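You operate a simulated robot arm through the tools that you are given. There is no shell and no other tool.

You run a simulated robot arm. Do the job below in one go: nothing can be reset, and whatever is moved stays where it is left.

## Task
Put things in order on the wooden desk. At the end: the white spacer is on the red board; the green block stands on top of the blue weight; the silver steel weight stands where the black can (marked "WASHERS") stood; the yellow card (marked "LOT 21") is on the teal board; the black can stands where the white spacer stood; whatever was shut is shut again. Leave all else as you found it, and nothing knocked over.

The check looks at the end state, three seconds after you hand in, the way a careful person would. Anything else that was tipped, shoved, dropped, spilled or broken makes it a failure.

## Robot
A 6-joint arm with a two-finger parallel gripper, fixed in place. Base frame: the origin is at the foot of the arm, x ahead of it, y to its left, z up; the work surface is at about z = 0. Units: cm, rad, N and s.
With the tool pointing down near the work surface it reaches from about 18 to 46 cm from the base axis. Its first joint turns from -1.222 to 1.222 rad. Payload 1.9 kg.
The TCP is the grasp point between the finger pads, 2.3 cm short of the fingertips. In the tool frame z runs along the fingers and y along their closing line. The gripper opens to 9.4 cm. The fingers are 3.8 cm wide and 1 cm thick; the gripper's body (5.4 by 9.6 cm) begins 3.9 cm behind the TCP.
Orientation is that of the tool frame in the base frame, as a unit quaternion [x, y, z, w]. With the fingers straight down and closing along the base's y, the tool's x points along the base's -x, its y along +y and its z along -z.

## Interface
- The arm moves only by the tool arm_command. Its argument "moves" is a list of rows, each a list of 7 numbers: the shift along the base's x, y, z in units of 100 mm (1.0 is 100 mm), then the turn, a rotation vector about the base's x, y, z in units of 120 degrees (1.0 is 120 degrees), then the finger opening in cm, from 0 to 9.4. In form: [[tx, ty, tz, ax, ay, az, gripper], ...]. A call has 1 to 20 rows; each row is the pose to reach, as a shift and turn from the pose commanded when the call began. A call with a number of a shift or a turn outside -1 to 1 is refused whole. Rows are played at 5 a second. More than 5 cm and 0.15 rad between two rows, or a gripper value outside its range, and nothing of the call is played. Where a pose cannot be reached the arm comes as near as it can. A force on the tool above 40 N (or 10 N above the force at the start of the call, whichever is more), or a blocked arm, ends the call early, and 0.2 s more pass. The fingers move at their own pace (about 10.8 cm/s each) and stop on an object; they squeeze with about 21 N. The grip force told is the motor's: it shows also when the fingers shut on nothing. Time passes only in rows, and 0.2 s behind the last, so rows that repeat a pose let the fingers close. It gives the time, the measured TCP pose, the force on the tool (base axes), the opening and the grip force at its end, in the units of the frame above (readings bear some noise), with the torque about the TCP (base axes, N m) and any sound that the robot's microphone picked up.
- Cameras (640 x 400 px; columns grow to the right, rows downward): "scene" is fixed at [8.42, 33.23, 43.24]; the picture's right is [-0.58, -0.82, 0.00], its down [-0.48, 0.34, -0.81] and it looks along [0.66, -0.47, -0.59] (base axes); focal length 214 px, centre (320, 200). "wrist" rides on the gripper at [8.6, 1.6, -7.4] in the tool frame; the picture's right is [-0.18, 0.98, 0.00], its down [-0.58, -0.11, -0.81] and it looks along [-0.79, -0.15, 0.59] (tool axes); focal length 243 px, centre (320, 200). There is no depth. A picture from a camera that has moved, and an enlarged one, comes with that camera's place and axes in the base frame and with its lens. The place of the scene camera against the robot may be out by one fixed shift of up to 2.5 cm in any direction.
- snapshot(camera): a new picture of that camera. It takes no simulated time.
- zoom(camera, box): a new picture of the part [left, top, right, bottom] of that camera's present view, enlarged. It takes no simulated time.
- hand_in(): hands the job in; it is judged then, once.

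Nothing tells you positions but the pictures and the camera data. Unless the task says otherwise, let go and move clear before handing in.

The tools are called after "Emit:" by a JSON object that holds its "op" and its "data". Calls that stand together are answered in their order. arm_command: Moves the arm, as the interface text tells. Its arguments: {"type":"object","properties":{"moves":{"type":"array","items":{"type":"array","items":{"type":"number"}}}},"required":["moves"]} The other tools are called the same way: snapshot (camera) takes a picture; zoom (camera, box) takes an enlarged picture of a part of a camera's view; hand_in () hands the job in.

At the start:

```text
t: 0.0
tool_pos: [35.27, -6.87, 28.37]
orientation: [0.0, 1.0, 0.0, 0.001]
wrist_force: [-0.5, -0.6, 0.3]
ft_torque: [-0.02, -0.04, -0.01]
grip_width: 9.41
grasp_force: 0.1
```

scene: 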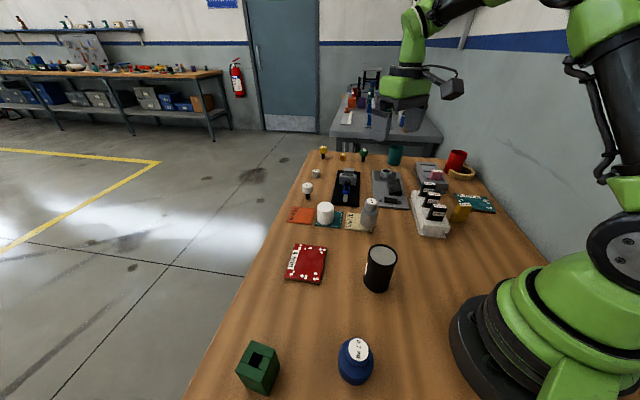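
wrist: 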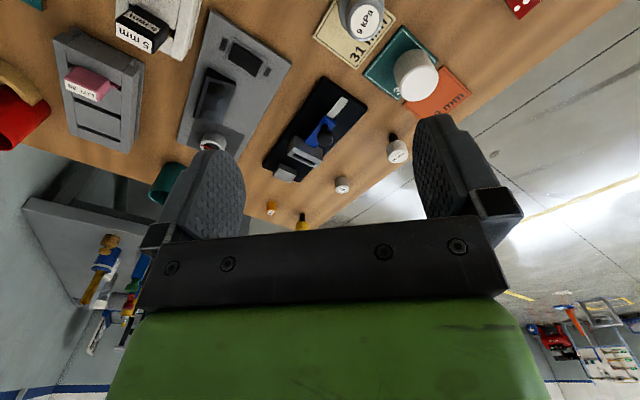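

I see a desk with a red board, black can, green block, blue weight, a white spacer on a card/board, and a silver weight farther off. I'll zoom in on the views first to identify everything.

Emit:
{"op": "zoom", "data": {"camera": "scene", "box": [270, 180, 400, 261]}}

Emit:
{"op": "zoom", "data": {"camera": "scene", "box": [370, 130, 530, 230]}}

Emit:
{"op": "zoom", "data": {"camera": "scene", "box": [280, 130, 440, 230]}}

Emit:
{"op": "zoom", "data": {"camera": "scene", "box": [220, 230, 420, 400]}}

Emit:
{"op": "zoom", "data": {"camera": "wrist", "box": [0, 0, 320, 200]}}

Emit:
{"op": "zoom", "data": {"camera": "wrist", "box": [260, 0, 580, 200]}}

```text
4.92 times, centred on (335, 220) of scene
camera zoom: at [8.42, 33.23, 43.24], right [-0.58, -0.82, 0.0], down [-0.48, 0.34, -0.81], along [0.66, -0.47, -0.59], focal length 1056 px, centre (246, 99)
```

zoom: 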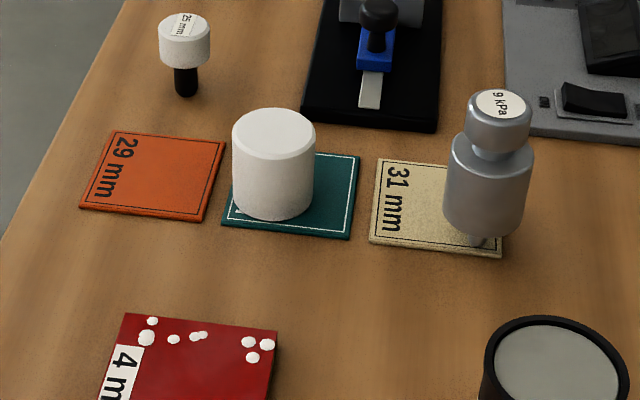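

```text
4.00 times, centred on (450, 180) of scene
camera zoom: at [8.42, 33.23, 43.24], right [-0.58, -0.82, 0.0], down [-0.48, 0.34, -0.81], along [0.66, -0.47, -0.59], focal length 858 px, centre (-200, 280)
```

zoom: 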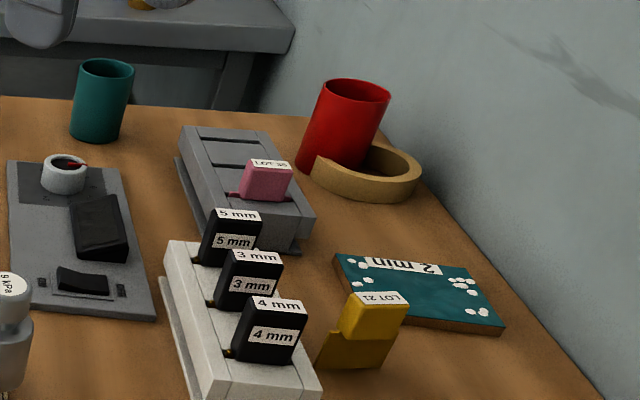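

```text
4.00 times, centred on (360, 180) of scene
camera zoom: at [8.42, 33.23, 43.24], right [-0.58, -0.82, 0.0], down [-0.48, 0.34, -0.81], along [0.66, -0.47, -0.59], focal length 858 px, centre (160, 280)
```

zoom: 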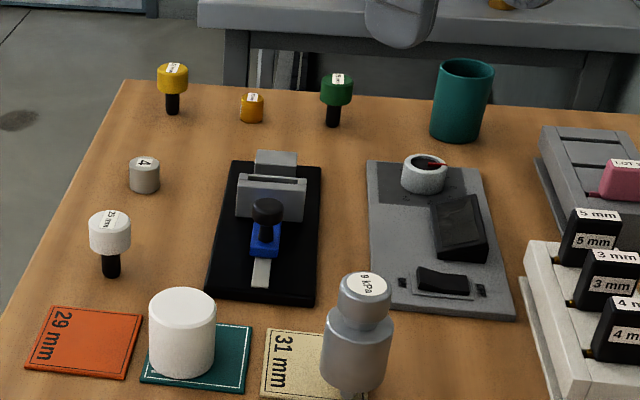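

```text
2.35 times, centred on (320, 315) of scene
camera zoom: at [8.42, 33.23, 43.24], right [-0.58, -0.82, 0.0], down [-0.48, 0.34, -0.81], along [0.66, -0.47, -0.59], focal length 505 px, centre (320, -71)
```

zoom: 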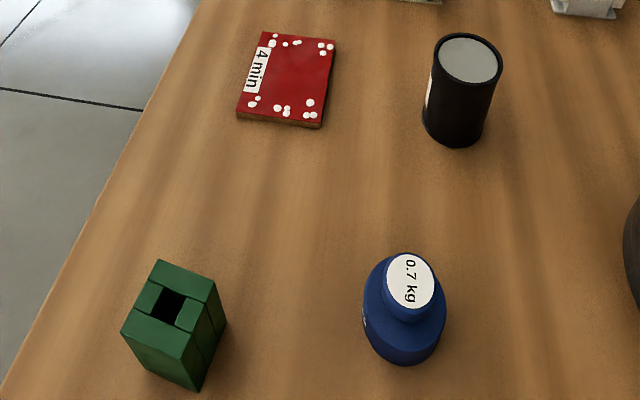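

```text
2.00 times, centred on (160, 100) of wrist
camera zoom: at [26.63, -5.31, 35.65], right [0.18, 0.98, 0.0], down [0.58, -0.11, 0.81], along [0.79, -0.15, -0.59], focal length 485 px, centre (640, 400)
```

zoom: 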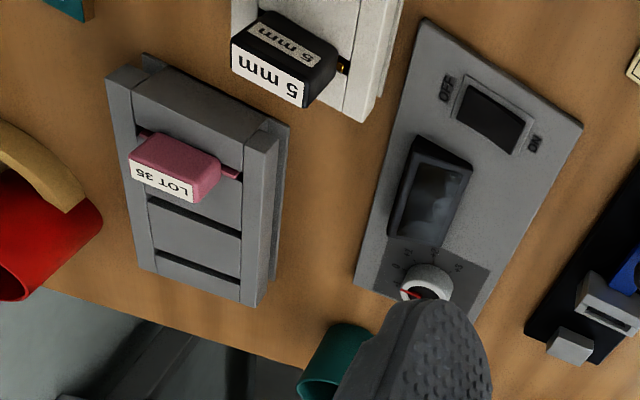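

```text
2.00 times, centred on (420, 100) of wrist
camera zoom: at [26.63, -5.31, 35.65], right [0.18, 0.98, 0.0], down [0.58, -0.11, 0.81], along [0.79, -0.15, -0.59], focal length 485 px, centre (120, 400)
```

zoom: 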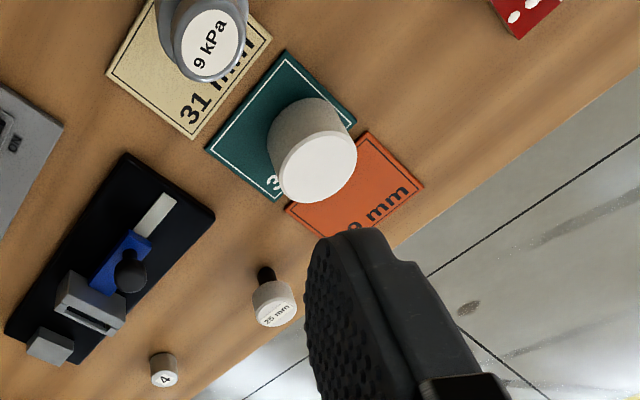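

Objects located roughly: spacer around [45,4], silver weight around [37,-4], can around [23,7], red board around [37,17], green block around [24,35], blue weight around [15,21], yellow card around [24,-31], teal "2 min" board behind it. I'll look closer before moving anything.

Emit:
{"op": "zoom", "data": {"camera": "scene", "box": [420, 185, 500, 235]}}

Emit:
{"op": "zoom", "data": {"camera": "scene", "box": [310, 190, 390, 240]}}

Emit:
{"op": "zoom", "data": {"camera": "scene", "box": [340, 235, 420, 295]}}

Emit:
{"op": "zoom", "data": {"camera": "scene", "box": [225, 330, 385, 400]}}

Emit:
{"op": "zoom", "data": {"camera": "scene", "box": [270, 230, 350, 295]}}

```text
8.00 times, centred on (460, 210) of scene
camera zoom: at [8.42, 33.23, 43.24], right [-0.58, -0.82, 0.0], down [-0.48, 0.34, -0.81], along [0.66, -0.47, -0.59], focal length 1716 px, centre (-800, 120)
```

zoom: 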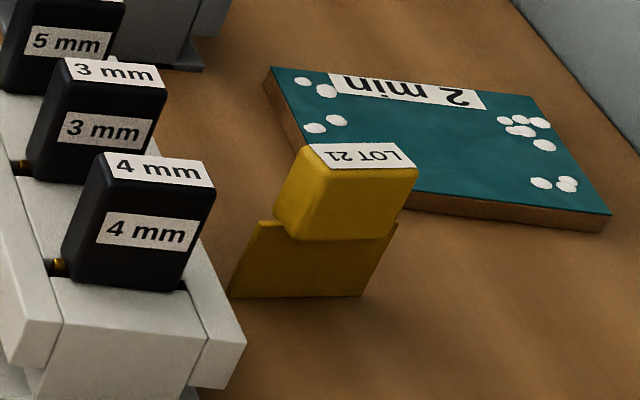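

```text
8.00 times, centred on (350, 215) of scene
camera zoom: at [8.42, 33.23, 43.24], right [-0.58, -0.82, 0.0], down [-0.48, 0.34, -0.81], along [0.66, -0.47, -0.59], focal length 1716 px, centre (80, 80)
```

zoom: 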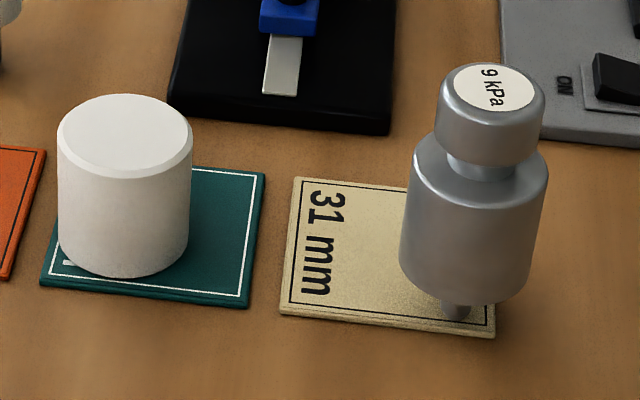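

```text
6.67 times, centred on (380, 265) of scene
camera zoom: at [8.42, 33.23, 43.24], right [-0.58, -0.82, 0.0], down [-0.48, 0.34, -0.81], along [0.66, -0.47, -0.59], focal length 1430 px, centre (-80, -233)
```

zoom: 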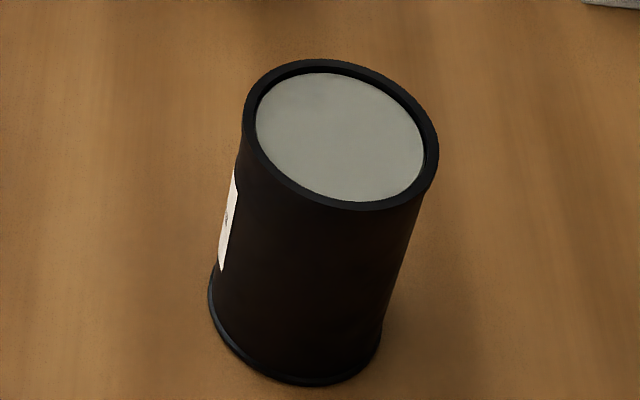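

```text
4.00 times, centred on (305, 365) of scene
camera zoom: at [8.42, 33.23, 43.24], right [-0.58, -0.82, 0.0], down [-0.48, 0.34, -0.81], along [0.66, -0.47, -0.59], focal length 858 px, centre (380, -460)
```

zoom: 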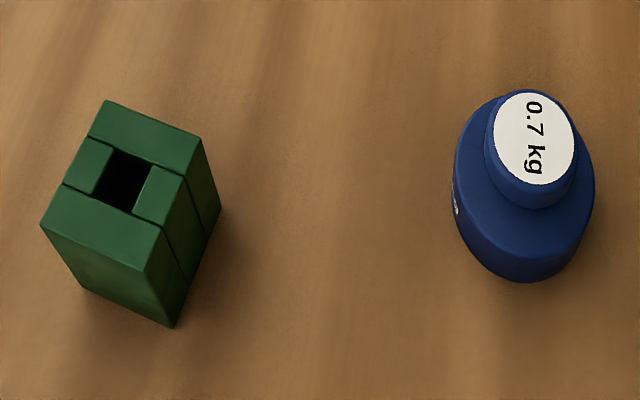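

```text
6.15 times, centred on (310, 262) of scene
camera zoom: at [8.42, 33.23, 43.24], right [-0.58, -0.82, 0.0], down [-0.48, 0.34, -0.81], along [0.66, -0.47, -0.59], focal length 1320 px, centre (382, -185)
```

zoom: 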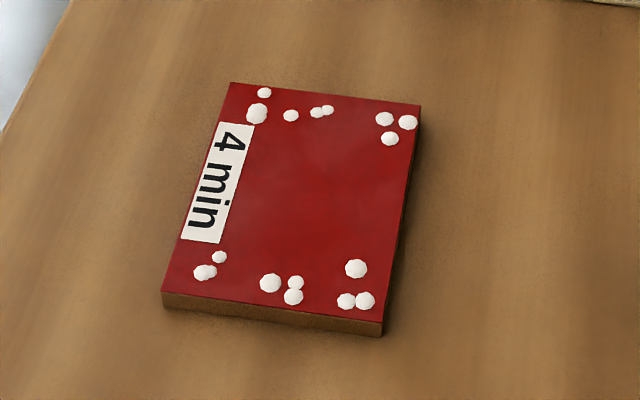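

The silver weight rests on a narrow foot and the yellow card seems to stand on its thin lower edge, so both need a close look. I'll swing the arm, staying high, toward the yellow card to view it and the teal board with the wrist camera.

Emit:
{"op": "arm_command", "data": {"moves": [[-0.12, -0.12, 0, 0, 0, -0.04, 9.4], [-0.24, -0.24, 0, 0, 0, -0.08, 9.4], [-0.36, -0.36, 0, 0, 0, -0.12, 9.4], [-0.48, -0.48, 0, 0, 0, -0.16, 9.4], [-0.6, -0.6, 0, 0, 0, -0.2, 9.4], [-0.72, -0.72, 0, 0, 0, -0.24, 9.4], [-0.84, -0.84, 0, 0, 0, -0.28, 9.4], [-0.96, -0.96, 0, 0, 0, -0.32, 9.4], [-0.98, -0.98, 0, 0, 0, -0.36, 9.4], [-1.0, -1.0, 0, 0, 0, -0.4, 9.4], [-1.0, -1.0, 0, 0, 0, -0.4, 9.4]]}}

Emit:
{"op": "snapshot", "data": {"camera": "wrist"}}

Emit:
{"op": "snapshot", "data": {"camera": "scene"}}

```text
t: 2.4
tool_pos: [25.47, -16.8, 28.26]
orientation: [0.408, 0.913, 0.001, 0.0]
wrist_force: [0.5, 0.8, -1.1]
ft_torque: [0.01, -0.01, 0.04]
grip_width: 9.4
grasp_force: 0.1
```

```text
taken
camera wrist: at [20.73, -9.39, 35.72], right [0.85, 0.52, 0.0], down [0.31, -0.51, 0.81], along [0.42, -0.69, -0.59], focal length 243 px, centre (320, 200)
```

wrist: 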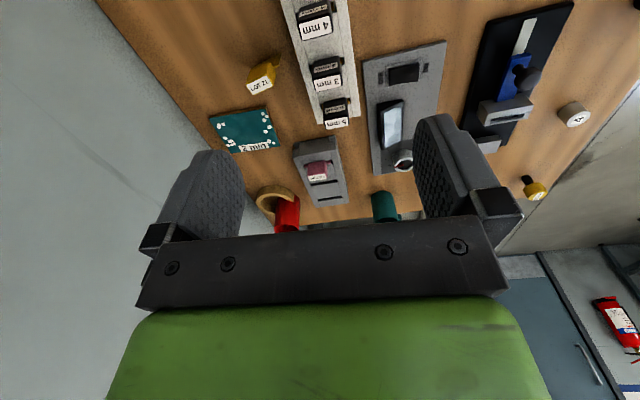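

```text
taken
```

scene: 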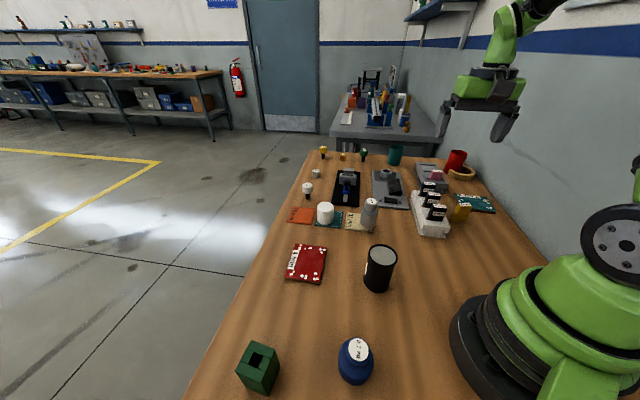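

The yellow card and teal board are in view of the wrist camera. I'll zoom in there.

Emit:
{"op": "zoom", "data": {"camera": "wrist", "box": [190, 30, 350, 230]}}

Emit:
{"op": "zoom", "data": {"camera": "wrist", "box": [200, 50, 300, 112]}}

Emit:
{"op": "zoom", "data": {"camera": "wrist", "box": [260, 0, 580, 200]}}

```text
2.00 times, centred on (270, 130) of wrist
camera zoom: at [20.73, -9.39, 35.72], right [0.85, 0.52, 0.0], down [0.31, -0.51, 0.81], along [0.42, -0.69, -0.59], focal length 485 px, centre (420, 340)
```

zoom: 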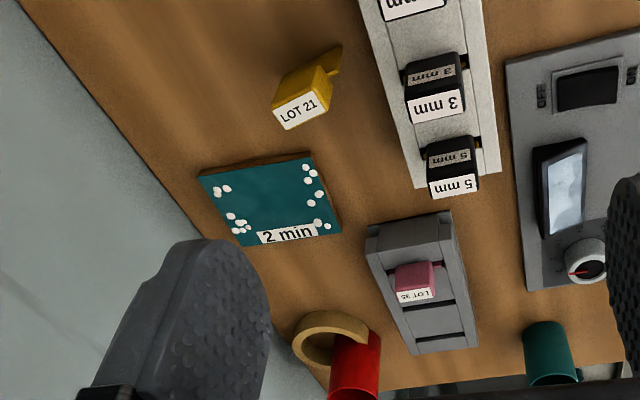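

```text
6.40 times, centred on (250, 81) of wrist
camera zoom: at [20.73, -9.39, 35.72], right [0.85, 0.52, 0.0], down [0.31, -0.51, 0.81], along [0.42, -0.69, -0.59], focal length 1553 px, centre (768, 962)
```

zoom: 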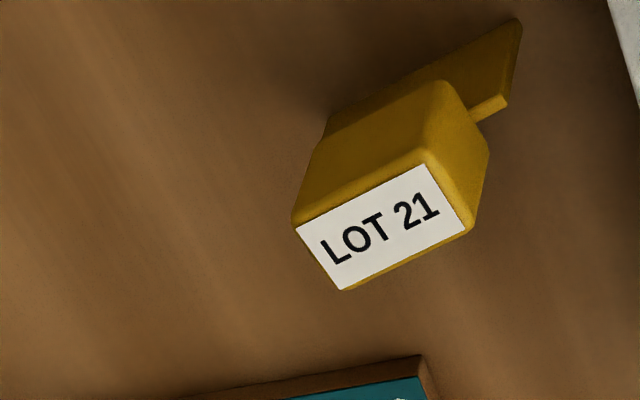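

```text
2.00 times, centred on (420, 100) of wrist
camera zoom: at [20.73, -9.39, 35.72], right [0.85, 0.52, 0.0], down [0.31, -0.51, 0.81], along [0.42, -0.69, -0.59], focal length 485 px, centre (120, 400)
```

zoom: 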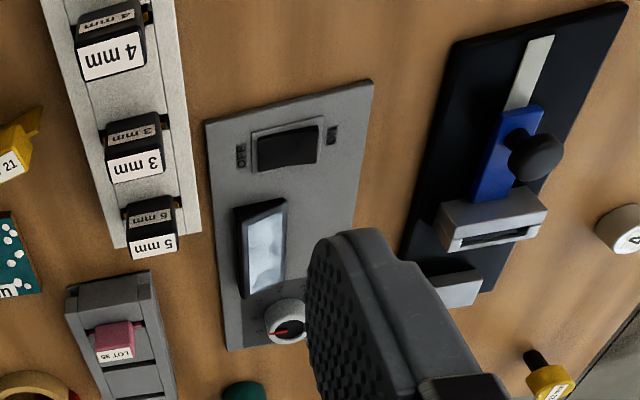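

The yellow card is a thin vertical plate with a handle block, standing at about [22.5,-26.8]; the teal "2 min" board is centred near [24,-39.5]. Next I swing back and lower over the spacer and silver weight to measure them closely.

Emit:
{"op": "arm_command", "data": {"moves": [[0.12, 0.2, 0, 0, 0, 0.05, 9.4], [0.24, 0.4, 0, 0, 0, 0.1, 9.4], [0.36, 0.6, 0, 0, 0, 0.15, 9.4], [0.48, 0.8, 0, 0, 0, 0.2, 9.4], [0.6, 0.9, 0, 0, 0, 0.25, 9.4], [0.7, 1.0, 0, 0, 0, 0.3, 9.4], [0.75, 1.0, 0, 0, 0, 0.35, 9.4], [0.8, 1.0, 0, 0, 0, 0.4, 9.4]]}}

Emit:
{"op": "arm_command", "data": {"moves": [[0.0, 0.25, -0.2, 0, 0, 0, 9.4], [0.0, 0.5, -0.4, 0, 0, 0, 9.4], [0.0, 0.75, -0.6, 0, 0, 0, 9.4], [0.0, 1.0, -0.8, 0, 0, 0, 9.4], [0.0, 1.0, -0.8, 0, 0, 0, 9.4]]}}

Emit:
{"op": "snapshot", "data": {"camera": "wrist"}}

```text
t: 4.2
tool_pos: [33.33, -6.83, 28.19]
orientation: [-0.001, 1.0, 0.0, 0.0]
wrist_force: [1.0, -0.6, -0.7]
ft_torque: [0.01, 0.01, -0.02]
grip_width: 9.4
grasp_force: 0.1
```

```text
t: 5.4
tool_pos: [33.6, 3.2, 20.03]
orientation: [0.0, 1.0, 0.0, 0.0]
wrist_force: [-0.4, 0.3, 0.1]
ft_torque: [-0.01, 0.01, -0.06]
grip_width: 9.41
grasp_force: 0.0
```

```text
taken
camera wrist: at [24.86, 4.81, 27.42], right [0.18, 0.98, 0.0], down [0.58, -0.11, 0.81], along [0.79, -0.15, -0.59], focal length 243 px, centre (320, 200)
```

wrist: 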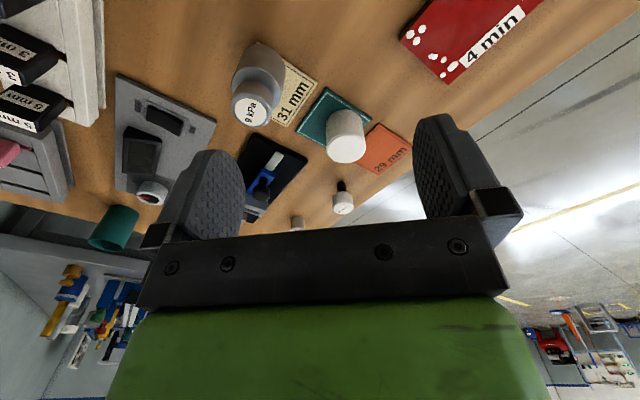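

The silver weight, spacer on the teal mat, and red board are visible. I'll zoom to measure them.

Emit:
{"op": "zoom", "data": {"camera": "wrist", "box": [210, 20, 430, 200]}}

Emit:
{"op": "zoom", "data": {"camera": "wrist", "box": [220, 30, 320, 130]}}

Emit:
{"op": "zoom", "data": {"camera": "wrist", "box": [290, 80, 390, 180]}}

Emit:
{"op": "zoom", "data": {"camera": "wrist", "box": [390, 0, 550, 100]}}

```text
2.22 times, centred on (320, 110) of wrist
camera zoom: at [24.86, 4.81, 27.42], right [0.18, 0.98, 0.0], down [0.58, -0.11, 0.81], along [0.79, -0.15, -0.59], focal length 539 px, centre (320, 400)
```

zoom: 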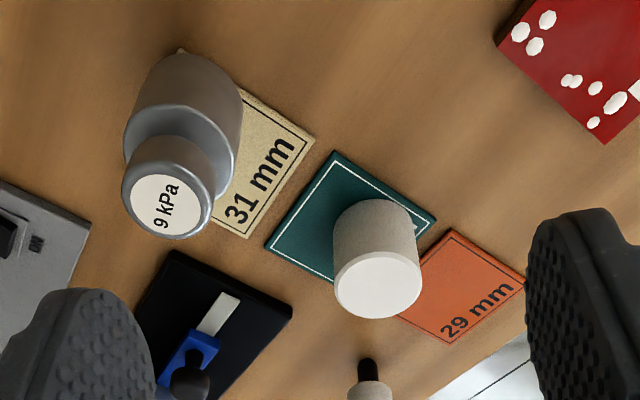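

```text
4.00 times, centred on (270, 80) of wrist
camera zoom: at [24.86, 4.81, 27.42], right [0.18, 0.98, 0.0], down [0.58, -0.11, 0.81], along [0.79, -0.15, -0.59], focal length 970 px, centre (520, 680)
```

zoom: 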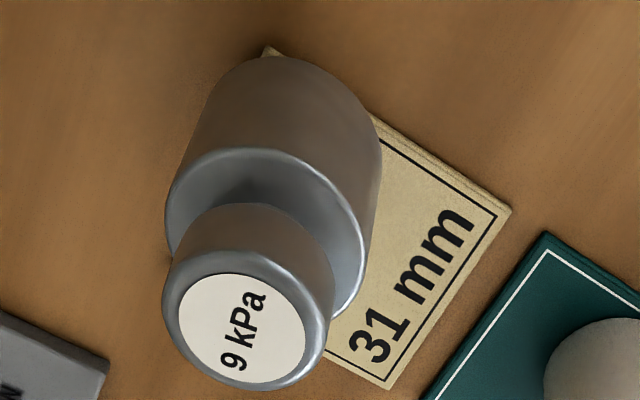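

```text
4.00 times, centred on (340, 130) of wrist
camera zoom: at [24.86, 4.81, 27.42], right [0.18, 0.98, 0.0], down [0.58, -0.11, 0.81], along [0.79, -0.15, -0.59], focal length 970 px, centre (240, 480)
```

zoom: 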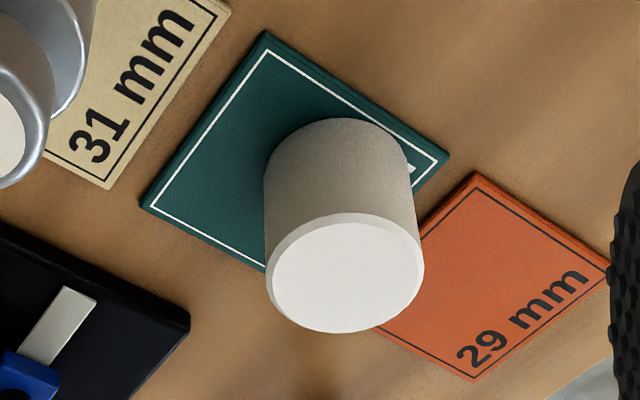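

```text
4.00 times, centred on (470, 50) of wrist
camera zoom: at [24.86, 4.81, 27.42], right [0.18, 0.98, 0.0], down [0.58, -0.11, 0.81], along [0.79, -0.15, -0.59], focal length 970 px, centre (-280, 800)
```

zoom: 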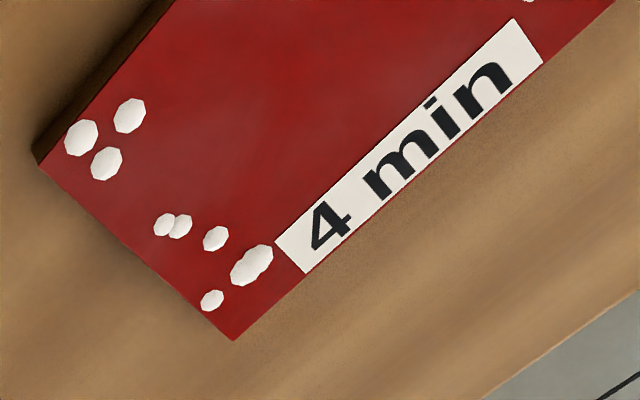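

The silver weight is about 10 cm tall at roughly [35.3,-3] with some foot beneath; spacer about 5 cm across at [45.4,4.3]. I'll look more closely at the foot and other features.

Emit:
{"op": "zoom", "data": {"camera": "scene", "box": [352, 212, 384, 236]}}

Emit:
{"op": "zoom", "data": {"camera": "scene", "box": [310, 196, 350, 232]}}

Emit:
{"op": "zoom", "data": {"camera": "scene", "box": [442, 198, 482, 228]}}

```text
16.00 times, centred on (368, 224) of scene
camera zoom: at [8.42, 33.23, 43.24], right [-0.58, -0.82, 0.0], down [-0.48, 0.34, -0.81], along [0.66, -0.47, -0.59], focal length 3432 px, centre (-448, -184)
```

zoom: 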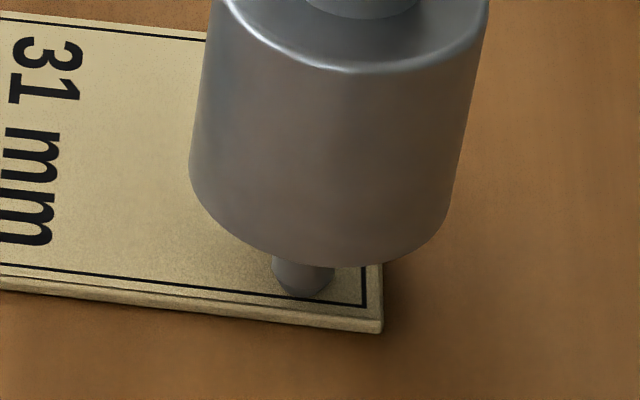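

```text
11.11 times, centred on (330, 214) of scene
camera zoom: at [8.42, 33.23, 43.24], right [-0.58, -0.82, 0.0], down [-0.48, 0.34, -0.81], along [0.66, -0.47, -0.59], focal length 2383 px, centre (209, 44)
```

zoom: 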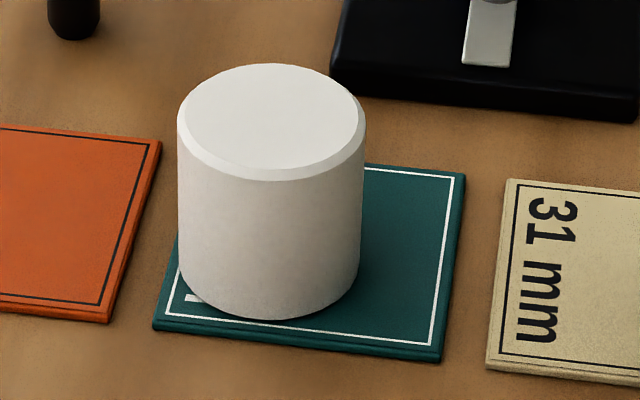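

```text
13.33 times, centred on (462, 213) of scene
camera zoom: at [8.42, 33.23, 43.24], right [-0.58, -0.82, 0.0], down [-0.48, 0.34, -0.81], along [0.66, -0.47, -0.59], focal length 2860 px, centre (-1573, 27)
```

zoom: 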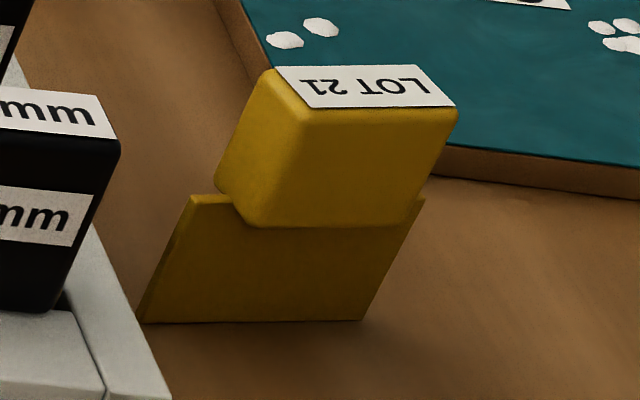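

The silver weight stands on a roughly 1.1 cm peg and the yellow card on a thin plate edge, so both will need a level, gentle set-down. I start with the white spacer: moving toward it from above.

Emit:
{"op": "arm_command", "data": {"moves": [[0.2, 0.03, -0.1, 0, 0, 0, 9.4], [0.4, 0.06, -0.2, 0, 0, 0, 9.4], [0.6, 0.09, -0.3, 0, 0, 0, 9.4], [0.8, 0.12, -0.4, 0, 0, 0, 9.4], [1.0, 0.12, -0.5, 0, 0, 0, 9.4], [1.0, 0.12, -0.5, 0, 0, 0, 9.4], [1.0, 0.12, -0.5, 0, 0, 0, 9.4]]}}

Emit:
{"op": "snapshot", "data": {"camera": "wrist"}}

Emit:
{"op": "arm_command", "data": {"moves": [[0, 0, 0, 0, 0, 0, 9.4]]}}

Emit:
{"op": "arm_command", "data": {"moves": [[0, 0, 0, 0, 0, 0, 9.4]]}}

```text
t: 7.0
tool_pos: [43.27, 4.34, 15.05]
orientation: [0.0, 1.0, 0.001, -0.001]
wrist_force: [0.5, -0.5, -0.3]
ft_torque: [0.02, 0.0, 0.0]
grip_width: 9.41
grasp_force: 0.1
```

```text
taken
camera wrist: at [34.51, 6.01, 22.53], right [0.18, 0.98, 0.0], down [0.58, -0.11, 0.81], along [0.79, -0.15, -0.59], focal length 243 px, centre (320, 200)
```

wrist: 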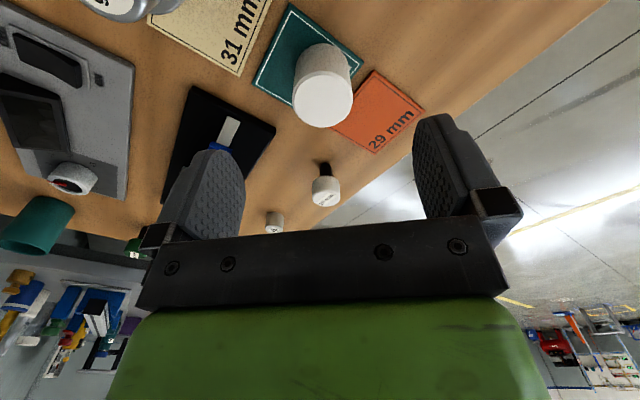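

```text
t: 7.4
tool_pos: [43.25, 4.4, 15.15]
orientation: [0.001, 1.0, 0.0, 0.0]
wrist_force: [-0.3, 0.6, 0.3]
ft_torque: [0.0, 0.0, 0.0]
grip_width: 9.39
grasp_force: 0.1
```

```text
t: 7.8
tool_pos: [43.23, 4.42, 15.25]
orientation: [0.0, 1.0, 0.0, 0.001]
wrist_force: [0.7, -0.6, -0.4]
ft_torque: [-0.01, 0.04, -0.02]
grip_width: 9.38
grasp_force: 0.1
```

The wrist view shows the spacer just ahead of the gripper. I'll zoom in for an accurate centre.

Emit:
{"op": "zoom", "data": {"camera": "wrist", "box": [260, 0, 420, 140]}}

```text
2.86 times, centred on (340, 70) of wrist
camera zoom: at [34.5, 6.02, 22.54], right [0.18, 0.98, 0.0], down [0.58, -0.11, 0.81], along [0.79, -0.15, -0.59], focal length 693 px, centre (263, 571)
```

zoom: 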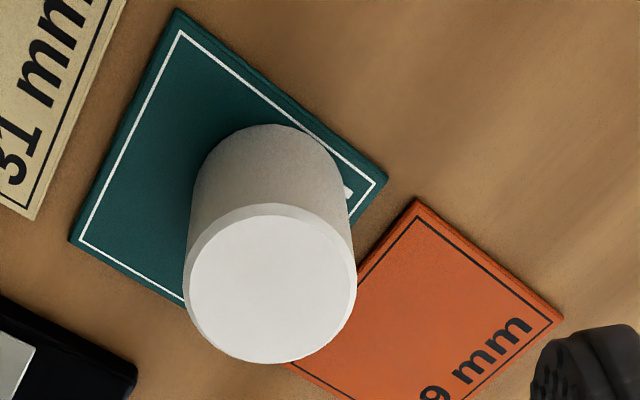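

Spacer centre is about [45.25,4.2], 4.9 cm across and 4.4 tall, on the teal mat. I'll line up and go down around it.

Emit:
{"op": "arm_command", "data": {"moves": [[0.1, -0.01, 0, 0, 0, 0, 9.4], [0.2, -0.015, 0, 0, 0, 0, 9.4], [0.2, -0.015, -0.2, 0, 0, 0, 9.4], [0.2, -0.015, -0.4, 0, 0, 0, 9.4], [0.2, -0.015, -0.6, 0, 0, 0, 9.4], [0.2, -0.015, -0.8, 0, 0, 0, 9.4], [0.2, -0.015, -0.9, 0, 0, 0, 9.4], [0.2, -0.015, -0.9, 0, 0, 0, 9.4]]}}

Emit:
{"op": "snapshot", "data": {"camera": "wrist"}}

Emit:
{"op": "snapshot", "data": {"camera": "scene"}}

```text
t: 9.6
tool_pos: [45.34, 4.05, 6.46]
orientation: [0.0, 1.0, 0.0, 0.0]
wrist_force: [0.2, 0.1, 0.3]
ft_torque: [0.02, 0.01, 0.0]
grip_width: 9.43
grasp_force: 0.0
```

```text
taken
camera wrist: at [36.56, 5.68, 13.84], right [0.18, 0.98, 0.0], down [0.58, -0.11, 0.81], along [0.79, -0.15, -0.59], focal length 243 px, centre (320, 200)
```

wrist: 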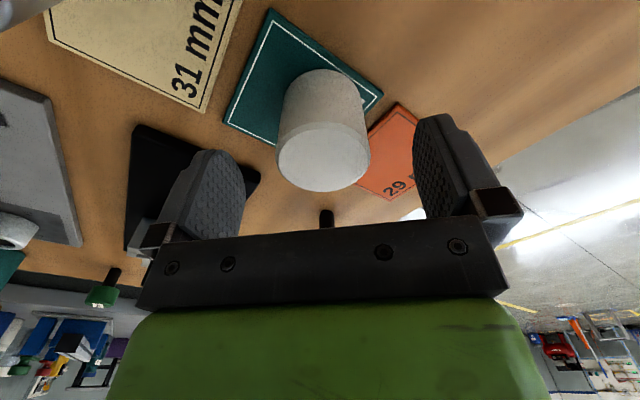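

```text
taken
```

scene: 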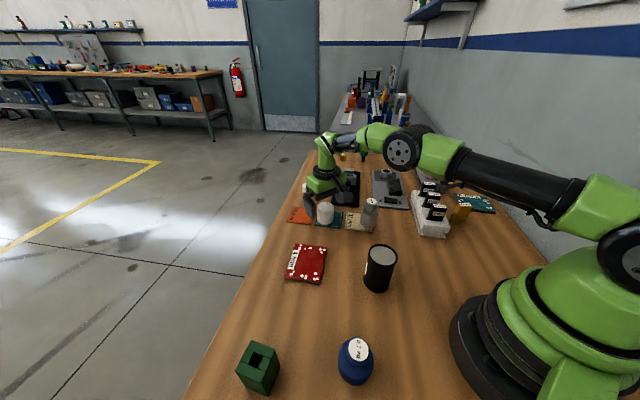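

The spacer is centred between the fingers. I lower to grasp height and close gradually.

Emit:
{"op": "arm_command", "data": {"moves": [[0, 0, -0.12, 0, 0, 0, 9.4], [0, 0, -0.24, 0, 0, 0, 9.4], [0, 0, -0.33, 0, 0, 0, 9.4], [0, 0, -0.33, 0, 0, 0, 8], [0, 0, -0.33, 0, 0, 0, 7], [0, 0, -0.33, 0, 0, 0, 6.2], [0, 0, -0.33, 0, 0, 0, 5.6], [0, 0, -0.33, 0, 0, 0, 5.2], [0, 0, -0.33, 0, 0, 0, 4.9], [0, 0, -0.33, 0, 0, 0, 4.5], [0, 0, -0.33, 0, 0, 0, 3], [0, 0, -0.33, 0, 0, 0, 3], [0, 0, -0.33, 0, 0, 0, 3]]}}

Emit:
{"op": "snapshot", "data": {"camera": "wrist"}}

```text
t: 12.4
tool_pos: [45.35, 4.28, 3.05]
orientation: [0.0, 1.0, 0.001, 0.0]
wrist_force: [-1.0, 0.1, 0.9]
ft_torque: [0.01, -0.01, 0.01]
grip_width: 4.71
grasp_force: 20.7
```

```text
taken
camera wrist: at [36.57, 5.82, 10.44], right [0.18, 0.98, 0.0], down [0.58, -0.11, 0.81], along [0.79, -0.15, -0.59], focal length 243 px, centre (320, 200)
```

wrist: 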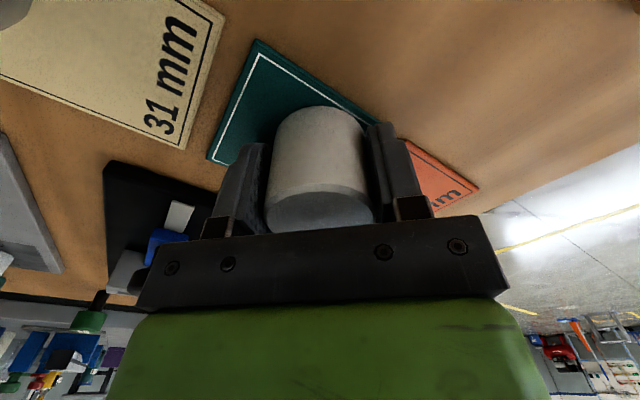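

The spacer is held (4.7 cm wide). I lift it and carry it toward the red board, whose centre I put at about [35.2,17].

Emit:
{"op": "arm_command", "data": {"moves": [[0, 0, 0.1, 0, 0, 0, 3], [0, 0, 0.25, 0, 0, 0, 3], [0, 0, 0.45, 0, 0, 0, 3], [0, 0, 0.65, 0, 0, 0, 3], [0, 0, 0.8, 0, 0, 0, 3], [-0.2, 0.2, 0.8, 0, 0, 0, 3], [-0.4, 0.4, 0.8, 0, 0, 0, 3], [-0.6, 0.6, 0.8, 0, 0, 0, 3], [-0.8, 0.8, 0.8, 0, 0, 0, 3], [-1.0, 1.0, 0.8, 0, 0, 0, 3], [-1.0, 1.0, 0.8, 0, 0, 0, 3]]}}

Emit:
{"op": "arm_command", "data": {"moves": [[0, 0.14, 0, 0, 0, 0, 3], [-0.007, 0.277, 0, 0, 0, 0, 3], [-0.007, 0.277, 0, 0, 0, 0, 3]]}}

Emit:
{"op": "snapshot", "data": {"camera": "wrist"}}

Emit:
{"op": "zoom", "data": {"camera": "scene", "box": [240, 180, 400, 300]}}

```text
t: 14.8
tool_pos: [35.46, 13.9, 11.08]
orientation: [0.0, 1.0, -0.001, 0.0]
wrist_force: [-0.4, -0.6, -1.1]
ft_torque: [0.03, 0.02, -0.01]
grip_width: 4.72
grasp_force: 21.1
```

```text
t: 15.6
tool_pos: [35.38, 16.91, 10.99]
orientation: [0.0, 1.0, 0.001, 0.0]
wrist_force: [0.3, -0.5, -1.3]
ft_torque: [0.01, 0.01, 0.01]
grip_width: 4.72
grasp_force: 21.2
```

```text
taken
camera wrist: at [26.66, 18.51, 18.38], right [0.18, 0.98, 0.0], down [0.58, -0.11, 0.81], along [0.79, -0.15, -0.59], focal length 243 px, centre (320, 200)
```

wrist: 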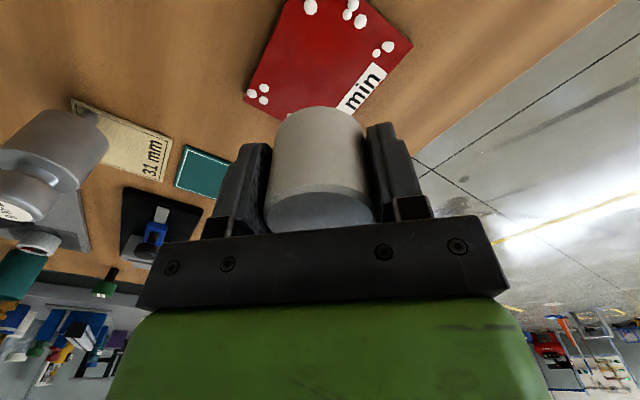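

```text
3.33 times, centred on (320, 240) of scene
camera zoom: at [8.42, 33.23, 43.24], right [-0.58, -0.82, 0.0], down [-0.48, 0.34, -0.81], along [0.66, -0.47, -0.59], focal length 715 px, centre (320, 67)
```

zoom: 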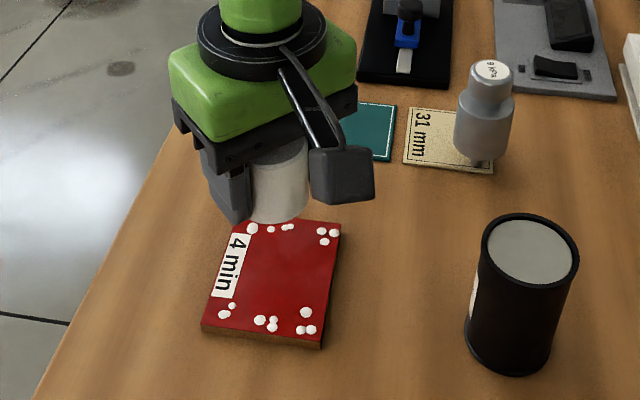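

The spacer hovers over the red board's middle. I lower it to just above the board.

Emit:
{"op": "arm_command", "data": {"moves": [[0, 0, -0.2, 0, 0, 0, 3], [0, 0, -0.4, 0, 0, 0, 3], [0, 0, -0.55, 0, 0, 0, 3], [0, 0, -0.65, 0, 0, 0, 3], [0, 0, -0.7, 0, 0, 0, 3], [0, 0, -0.72, 0, 0, 0, 3], [0, 0, -0.72, 0, 0, 0, 3]]}}

Emit:
{"op": "arm_command", "data": {"moves": [[0, 0, -0.01, 0, 0, 0, 3], [0, 0, -0.01, 0, 0, 0, 3]]}}

Emit:
{"op": "zoom", "data": {"camera": "scene", "box": [270, 220, 350, 290]}}

Emit:
{"op": "snapshot", "data": {"camera": "wrist"}}

```text
t: 17.2
tool_pos: [35.2, 16.93, 3.7]
orientation: [0.0, 1.0, -0.001, 0.0]
wrist_force: [0.0, 0.0, -0.7]
ft_torque: [0.03, 0.03, -0.02]
grip_width: 4.74
grasp_force: 20.9
```

```text
t: 17.8
tool_pos: [35.23, 17.0, 3.74]
orientation: [0.001, 1.0, 0.0, 0.0]
wrist_force: [-3.4, 1.5, 15.9]
ft_torque: [0.02, 0.12, -0.02]
grip_width: 4.7
grasp_force: 21.1
```

```text
5.71 times, centred on (310, 255) of scene
camera zoom: at [8.41, 33.23, 43.25], right [-0.58, -0.82, 0.0], down [-0.48, 0.34, -0.81], along [0.66, -0.47, -0.59], focal length 1226 px, centre (377, -114)
```

zoom: 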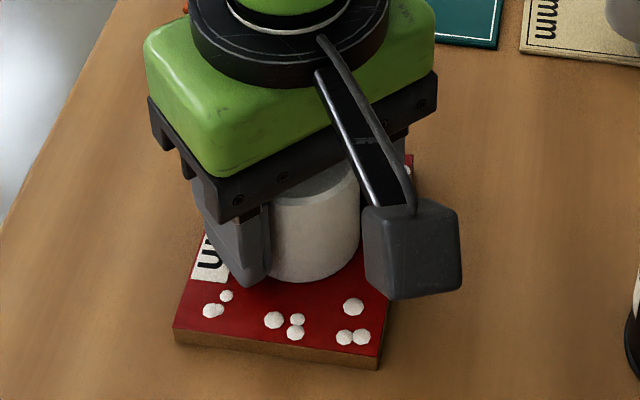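

```text
taken
camera wrist: at [26.55, 18.53, 11.11], right [0.18, 0.98, 0.0], down [0.58, -0.11, 0.81], along [0.79, -0.15, -0.59], focal length 243 px, centre (320, 200)
```

wrist: 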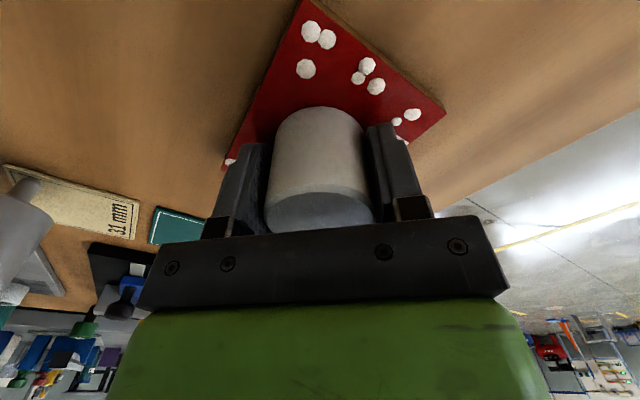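

Contact is felt (about 16 N), so the spacer sits on the red board. I ease off the pressure, open the fingers, and rise.

Emit:
{"op": "arm_command", "data": {"moves": [[0, 0, 0.006, 0, 0, 0, 3], [0, 0, 0.006, 0, 0, 0, 4.6], [0, 0, 0.006, 0, 0, 0, 4.9], [0, 0, 0.006, 0, 0, 0, 5.3], [0, 0, 0.006, 0, 0, 0, 6], [0, 0, 0.006, 0, 0, 0, 7], [0, 0, 0.006, 0, 0, 0, 8], [0, 0, 0.2, 0, 0, 0, 8.5], [0, 0, 0.5, 0, 0, 0, 9], [0, 0, 0.9, 0, 0, 0, 9.4], [0, 0, 0.9, 0, 0, 0, 9.4]]}}

Emit:
{"op": "zoom", "data": {"camera": "scene", "box": [240, 180, 400, 300]}}

Emit:
{"op": "snapshot", "data": {"camera": "wrist"}}

```text
t: 20.2
tool_pos: [35.06, 17.22, 12.73]
orientation: [0.0, 1.0, 0.001, 0.0]
wrist_force: [0.1, 0.6, 0.5]
ft_torque: [0.0, 0.02, 0.02]
grip_width: 9.39
grasp_force: 0.0
```

```text
3.33 times, centred on (320, 240) of scene
camera zoom: at [8.42, 33.23, 43.24], right [-0.58, -0.82, 0.0], down [-0.48, 0.34, -0.81], along [0.66, -0.47, -0.59], focal length 715 px, centre (320, 67)
```

zoom: 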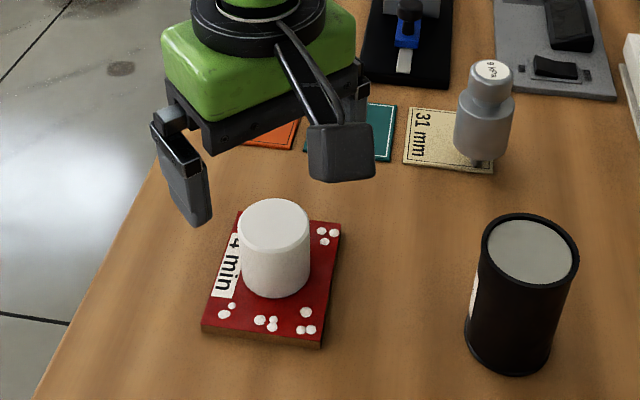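

```text
taken
camera wrist: at [26.38, 18.81, 20.14], right [0.18, 0.98, 0.0], down [0.58, -0.11, 0.81], along [0.79, -0.15, -0.59], focal length 243 px, centre (320, 200)
```

wrist: 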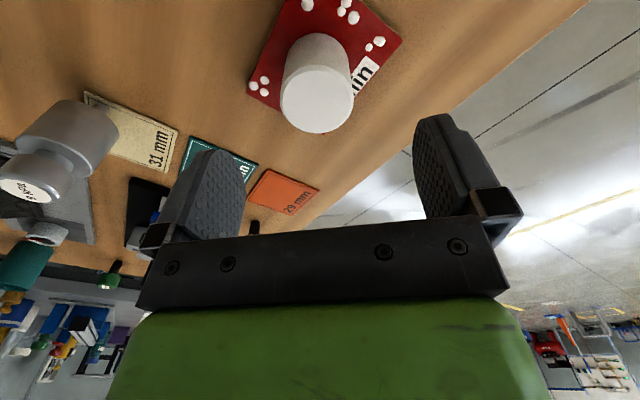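

The spacer stands on the red board with the dots and label untouched. Next I rise and move over to view the black can.

Emit:
{"op": "arm_command", "data": {"moves": [[0, 0, 0.3, 0, 0, 0, 9.4], [0, 0, 0.6, 0, 0, 0, 9.4], [-0.2, -0.16, 0.75, 0, 0, 0, 9.4], [-0.4, -0.32, 0.75, 0, 0, 0, 9.4], [-0.6, -0.48, 0.75, 0, 0, 0, 9.4], [-0.8, -0.64, 0.75, 0, 0, 0, 9.4], [-1.0, -0.8, 0.75, 0, 0, 0, 9.4], [-1.0, -0.9, 0.75, 0, 0, 0, 9.4], [-1.0, -0.9, 0.75, 0, 0, 0, 9.4]]}}

Emit:
{"op": "snapshot", "data": {"camera": "wrist"}}

```text
t: 22.2
tool_pos: [25.13, 7.74, 20.11]
orientation: [0.0, 1.0, 0.0, 0.0]
wrist_force: [0.1, -1.0, 0.2]
ft_torque: [-0.02, 0.01, -0.02]
grip_width: 9.42
grasp_force: 0.0
```

```text
taken
camera wrist: at [16.41, 9.4, 27.52], right [0.18, 0.98, 0.0], down [0.58, -0.11, 0.81], along [0.79, -0.15, -0.59], focal length 243 px, centre (320, 200)
```

wrist: 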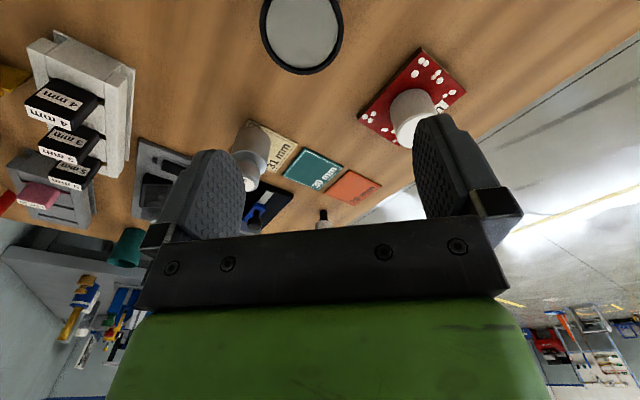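

Only the can's top is in view at the picture's edge; I'll back off a bit to see it fully.

Emit:
{"op": "arm_command", "data": {"moves": [[-0.2, 0, 0, 0, 0, 0, 9.4], [-0.4, 0, 0, 0, 0, 0, 9.4], [-0.55, 0.02, 0, 0, 0, 0, 9.4], [-0.55, 0.02, 0, 0, 0, 0, 9.4]]}}

Emit:
{"op": "snapshot", "data": {"camera": "wrist"}}

Emit:
{"op": "zoom", "data": {"camera": "wrist", "box": [220, 0, 380, 120]}}

```text
t: 23.2
tool_pos: [19.79, 7.95, 20.1]
orientation: [0.0, 1.0, -0.001, 0.001]
wrist_force: [-0.4, 0.1, -0.2]
ft_torque: [-0.01, -0.01, -0.01]
grip_width: 9.39
grasp_force: 0.1
```

```text
taken
camera wrist: at [10.98, 9.6, 27.53], right [0.18, 0.98, 0.0], down [0.58, -0.11, 0.81], along [0.79, -0.15, -0.59], focal length 243 px, centre (320, 200)
```

wrist: 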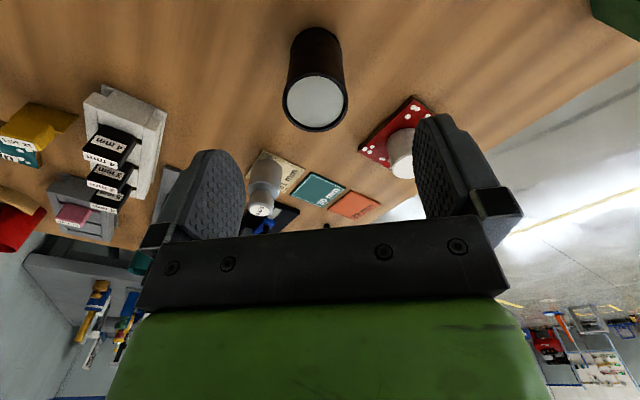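

```text
3.33 times, centred on (300, 60) of wrist
camera zoom: at [10.98, 9.6, 27.53], right [0.18, 0.98, 0.0], down [0.58, -0.11, 0.81], along [0.79, -0.15, -0.59], focal length 809 px, centre (387, 667)
```

zoom: 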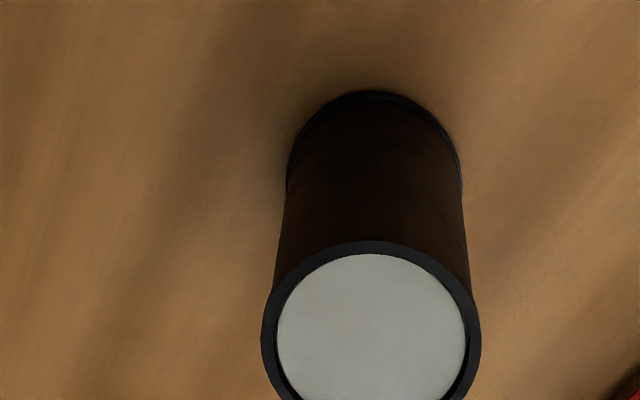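

The can is about 9 cm tall and 5.5 cm across, centred near [22.25,7.05]. I move right above it and check alignment.

Emit:
{"op": "arm_command", "data": {"moves": [[0.13, -0.06, 0, 0, 0, 0, 9.4], [0.255, -0.112, 0, 0, 0, 0, 9.4], [0.255, -0.112, -0.25, 0, 0, 0, 9.4], [0.255, -0.112, -0.5, 0, 0, 0, 9.4], [0.255, -0.112, -0.6, 0, 0, 0, 9.4], [0.255, -0.112, -0.6, 0, 0, 0, 9.4]]}}

Emit:
{"op": "snapshot", "data": {"camera": "wrist"}}

Emit:
{"op": "zoom", "data": {"camera": "scene", "box": [320, 160, 480, 300]}}

```text
t: 24.6
tool_pos: [22.14, 7.04, 14.01]
orientation: [0.0, 1.0, -0.001, -0.001]
wrist_force: [-0.6, 0.8, -0.4]
ft_torque: [-0.02, 0.02, -0.03]
grip_width: 9.38
grasp_force: 0.1
```

```text
taken
camera wrist: at [13.43, 8.58, 21.48], right [0.18, 0.98, 0.0], down [0.58, -0.11, 0.81], along [0.79, -0.15, -0.59], focal length 243 px, centre (320, 200)
```

wrist: 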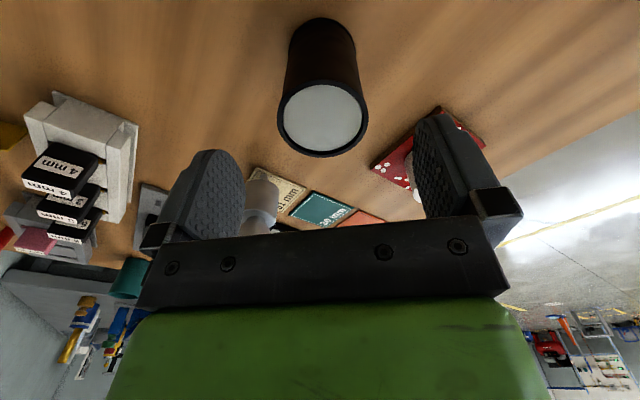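

```text
2.86 times, centred on (400, 230) of scene
camera zoom: at [8.42, 33.23, 43.24], right [-0.58, -0.82, 0.0], down [-0.48, 0.34, -0.81], along [0.66, -0.47, -0.59], focal length 613 px, centre (91, 114)
```

zoom: 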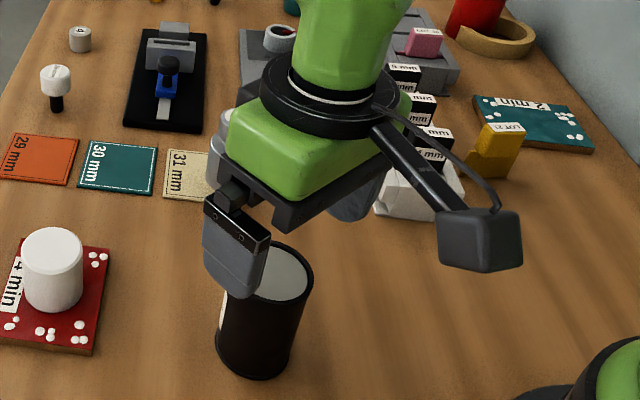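

The can is well centred under the gripper. I go down to z≈6.2 (gripper body stays above the can's rim) and close gradually.

Emit:
{"op": "arm_command", "data": {"moves": [[0, 0, -0.25, 0, 0, 0, 9.4], [0, 0, -0.45, 0, 0, 0, 9.4], [0, 0, -0.65, 0, 0, 0, 9.4], [0, 0, -0.76, 0, 0, 0, 9.4], [0, 0, -0.8, 0, 0, 0, 9.4], [0, 0, -0.8, 0, 0, 0, 8], [0, 0, -0.8, 0, 0, 0, 7], [0, 0, -0.8, 0, 0, 0, 6.4], [0, 0, -0.8, 0, 0, 0, 6.0], [0, 0, -0.8, 0, 0, 0, 5.7], [0, 0, -0.8, 0, 0, 0, 5.4], [0, 0, -0.8, 0, 0, 0, 5.1], [0, 0, -0.8, 0, 0, 0, 4.5], [0, 0, -0.8, 0, 0, 0, 4], [0, 0, -0.8, 0, 0, 0, 4]]}}

Emit:
{"op": "snapshot", "data": {"camera": "wrist"}}

Emit:
{"op": "zoom", "data": {"camera": "scene", "box": [320, 200, 460, 300]}}

```text
t: 27.8
tool_pos: [22.26, 6.91, 6.26]
orientation: [0.001, 1.0, -0.001, 0.0]
wrist_force: [1.1, -0.5, 2.1]
ft_torque: [-0.03, -0.01, -0.03]
grip_width: 5.53
grasp_force: 20.7
```

```text
taken
camera wrist: at [13.53, 8.52, 13.59], right [0.18, 0.98, 0.0], down [0.58, -0.11, 0.81], along [0.79, -0.15, -0.59], focal length 243 px, centre (320, 200)
```

wrist: 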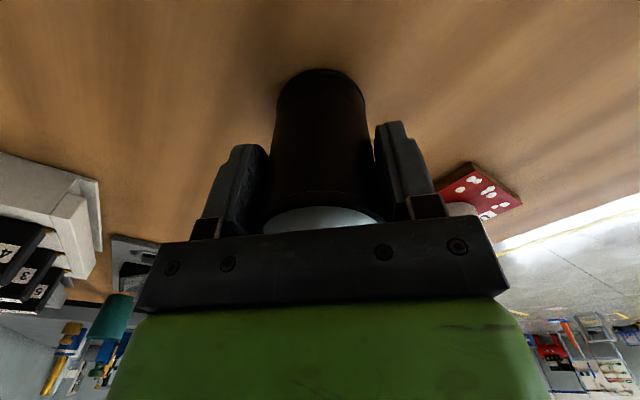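

```text
4.00 times, centred on (390, 250) of scene
camera zoom: at [8.42, 33.23, 43.24], right [-0.58, -0.82, 0.0], down [-0.48, 0.34, -0.81], along [0.66, -0.47, -0.59], focal length 858 px, centre (40, 0)
```

zoom: 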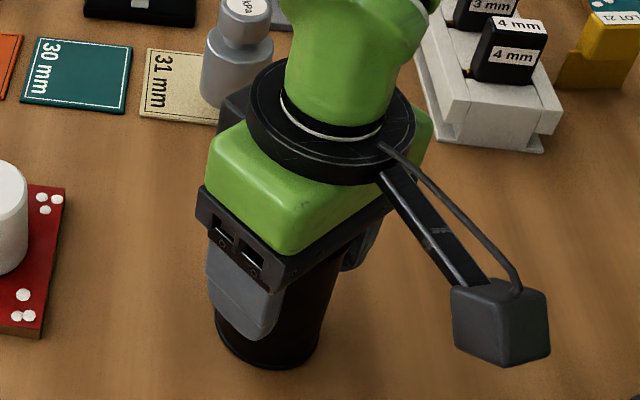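

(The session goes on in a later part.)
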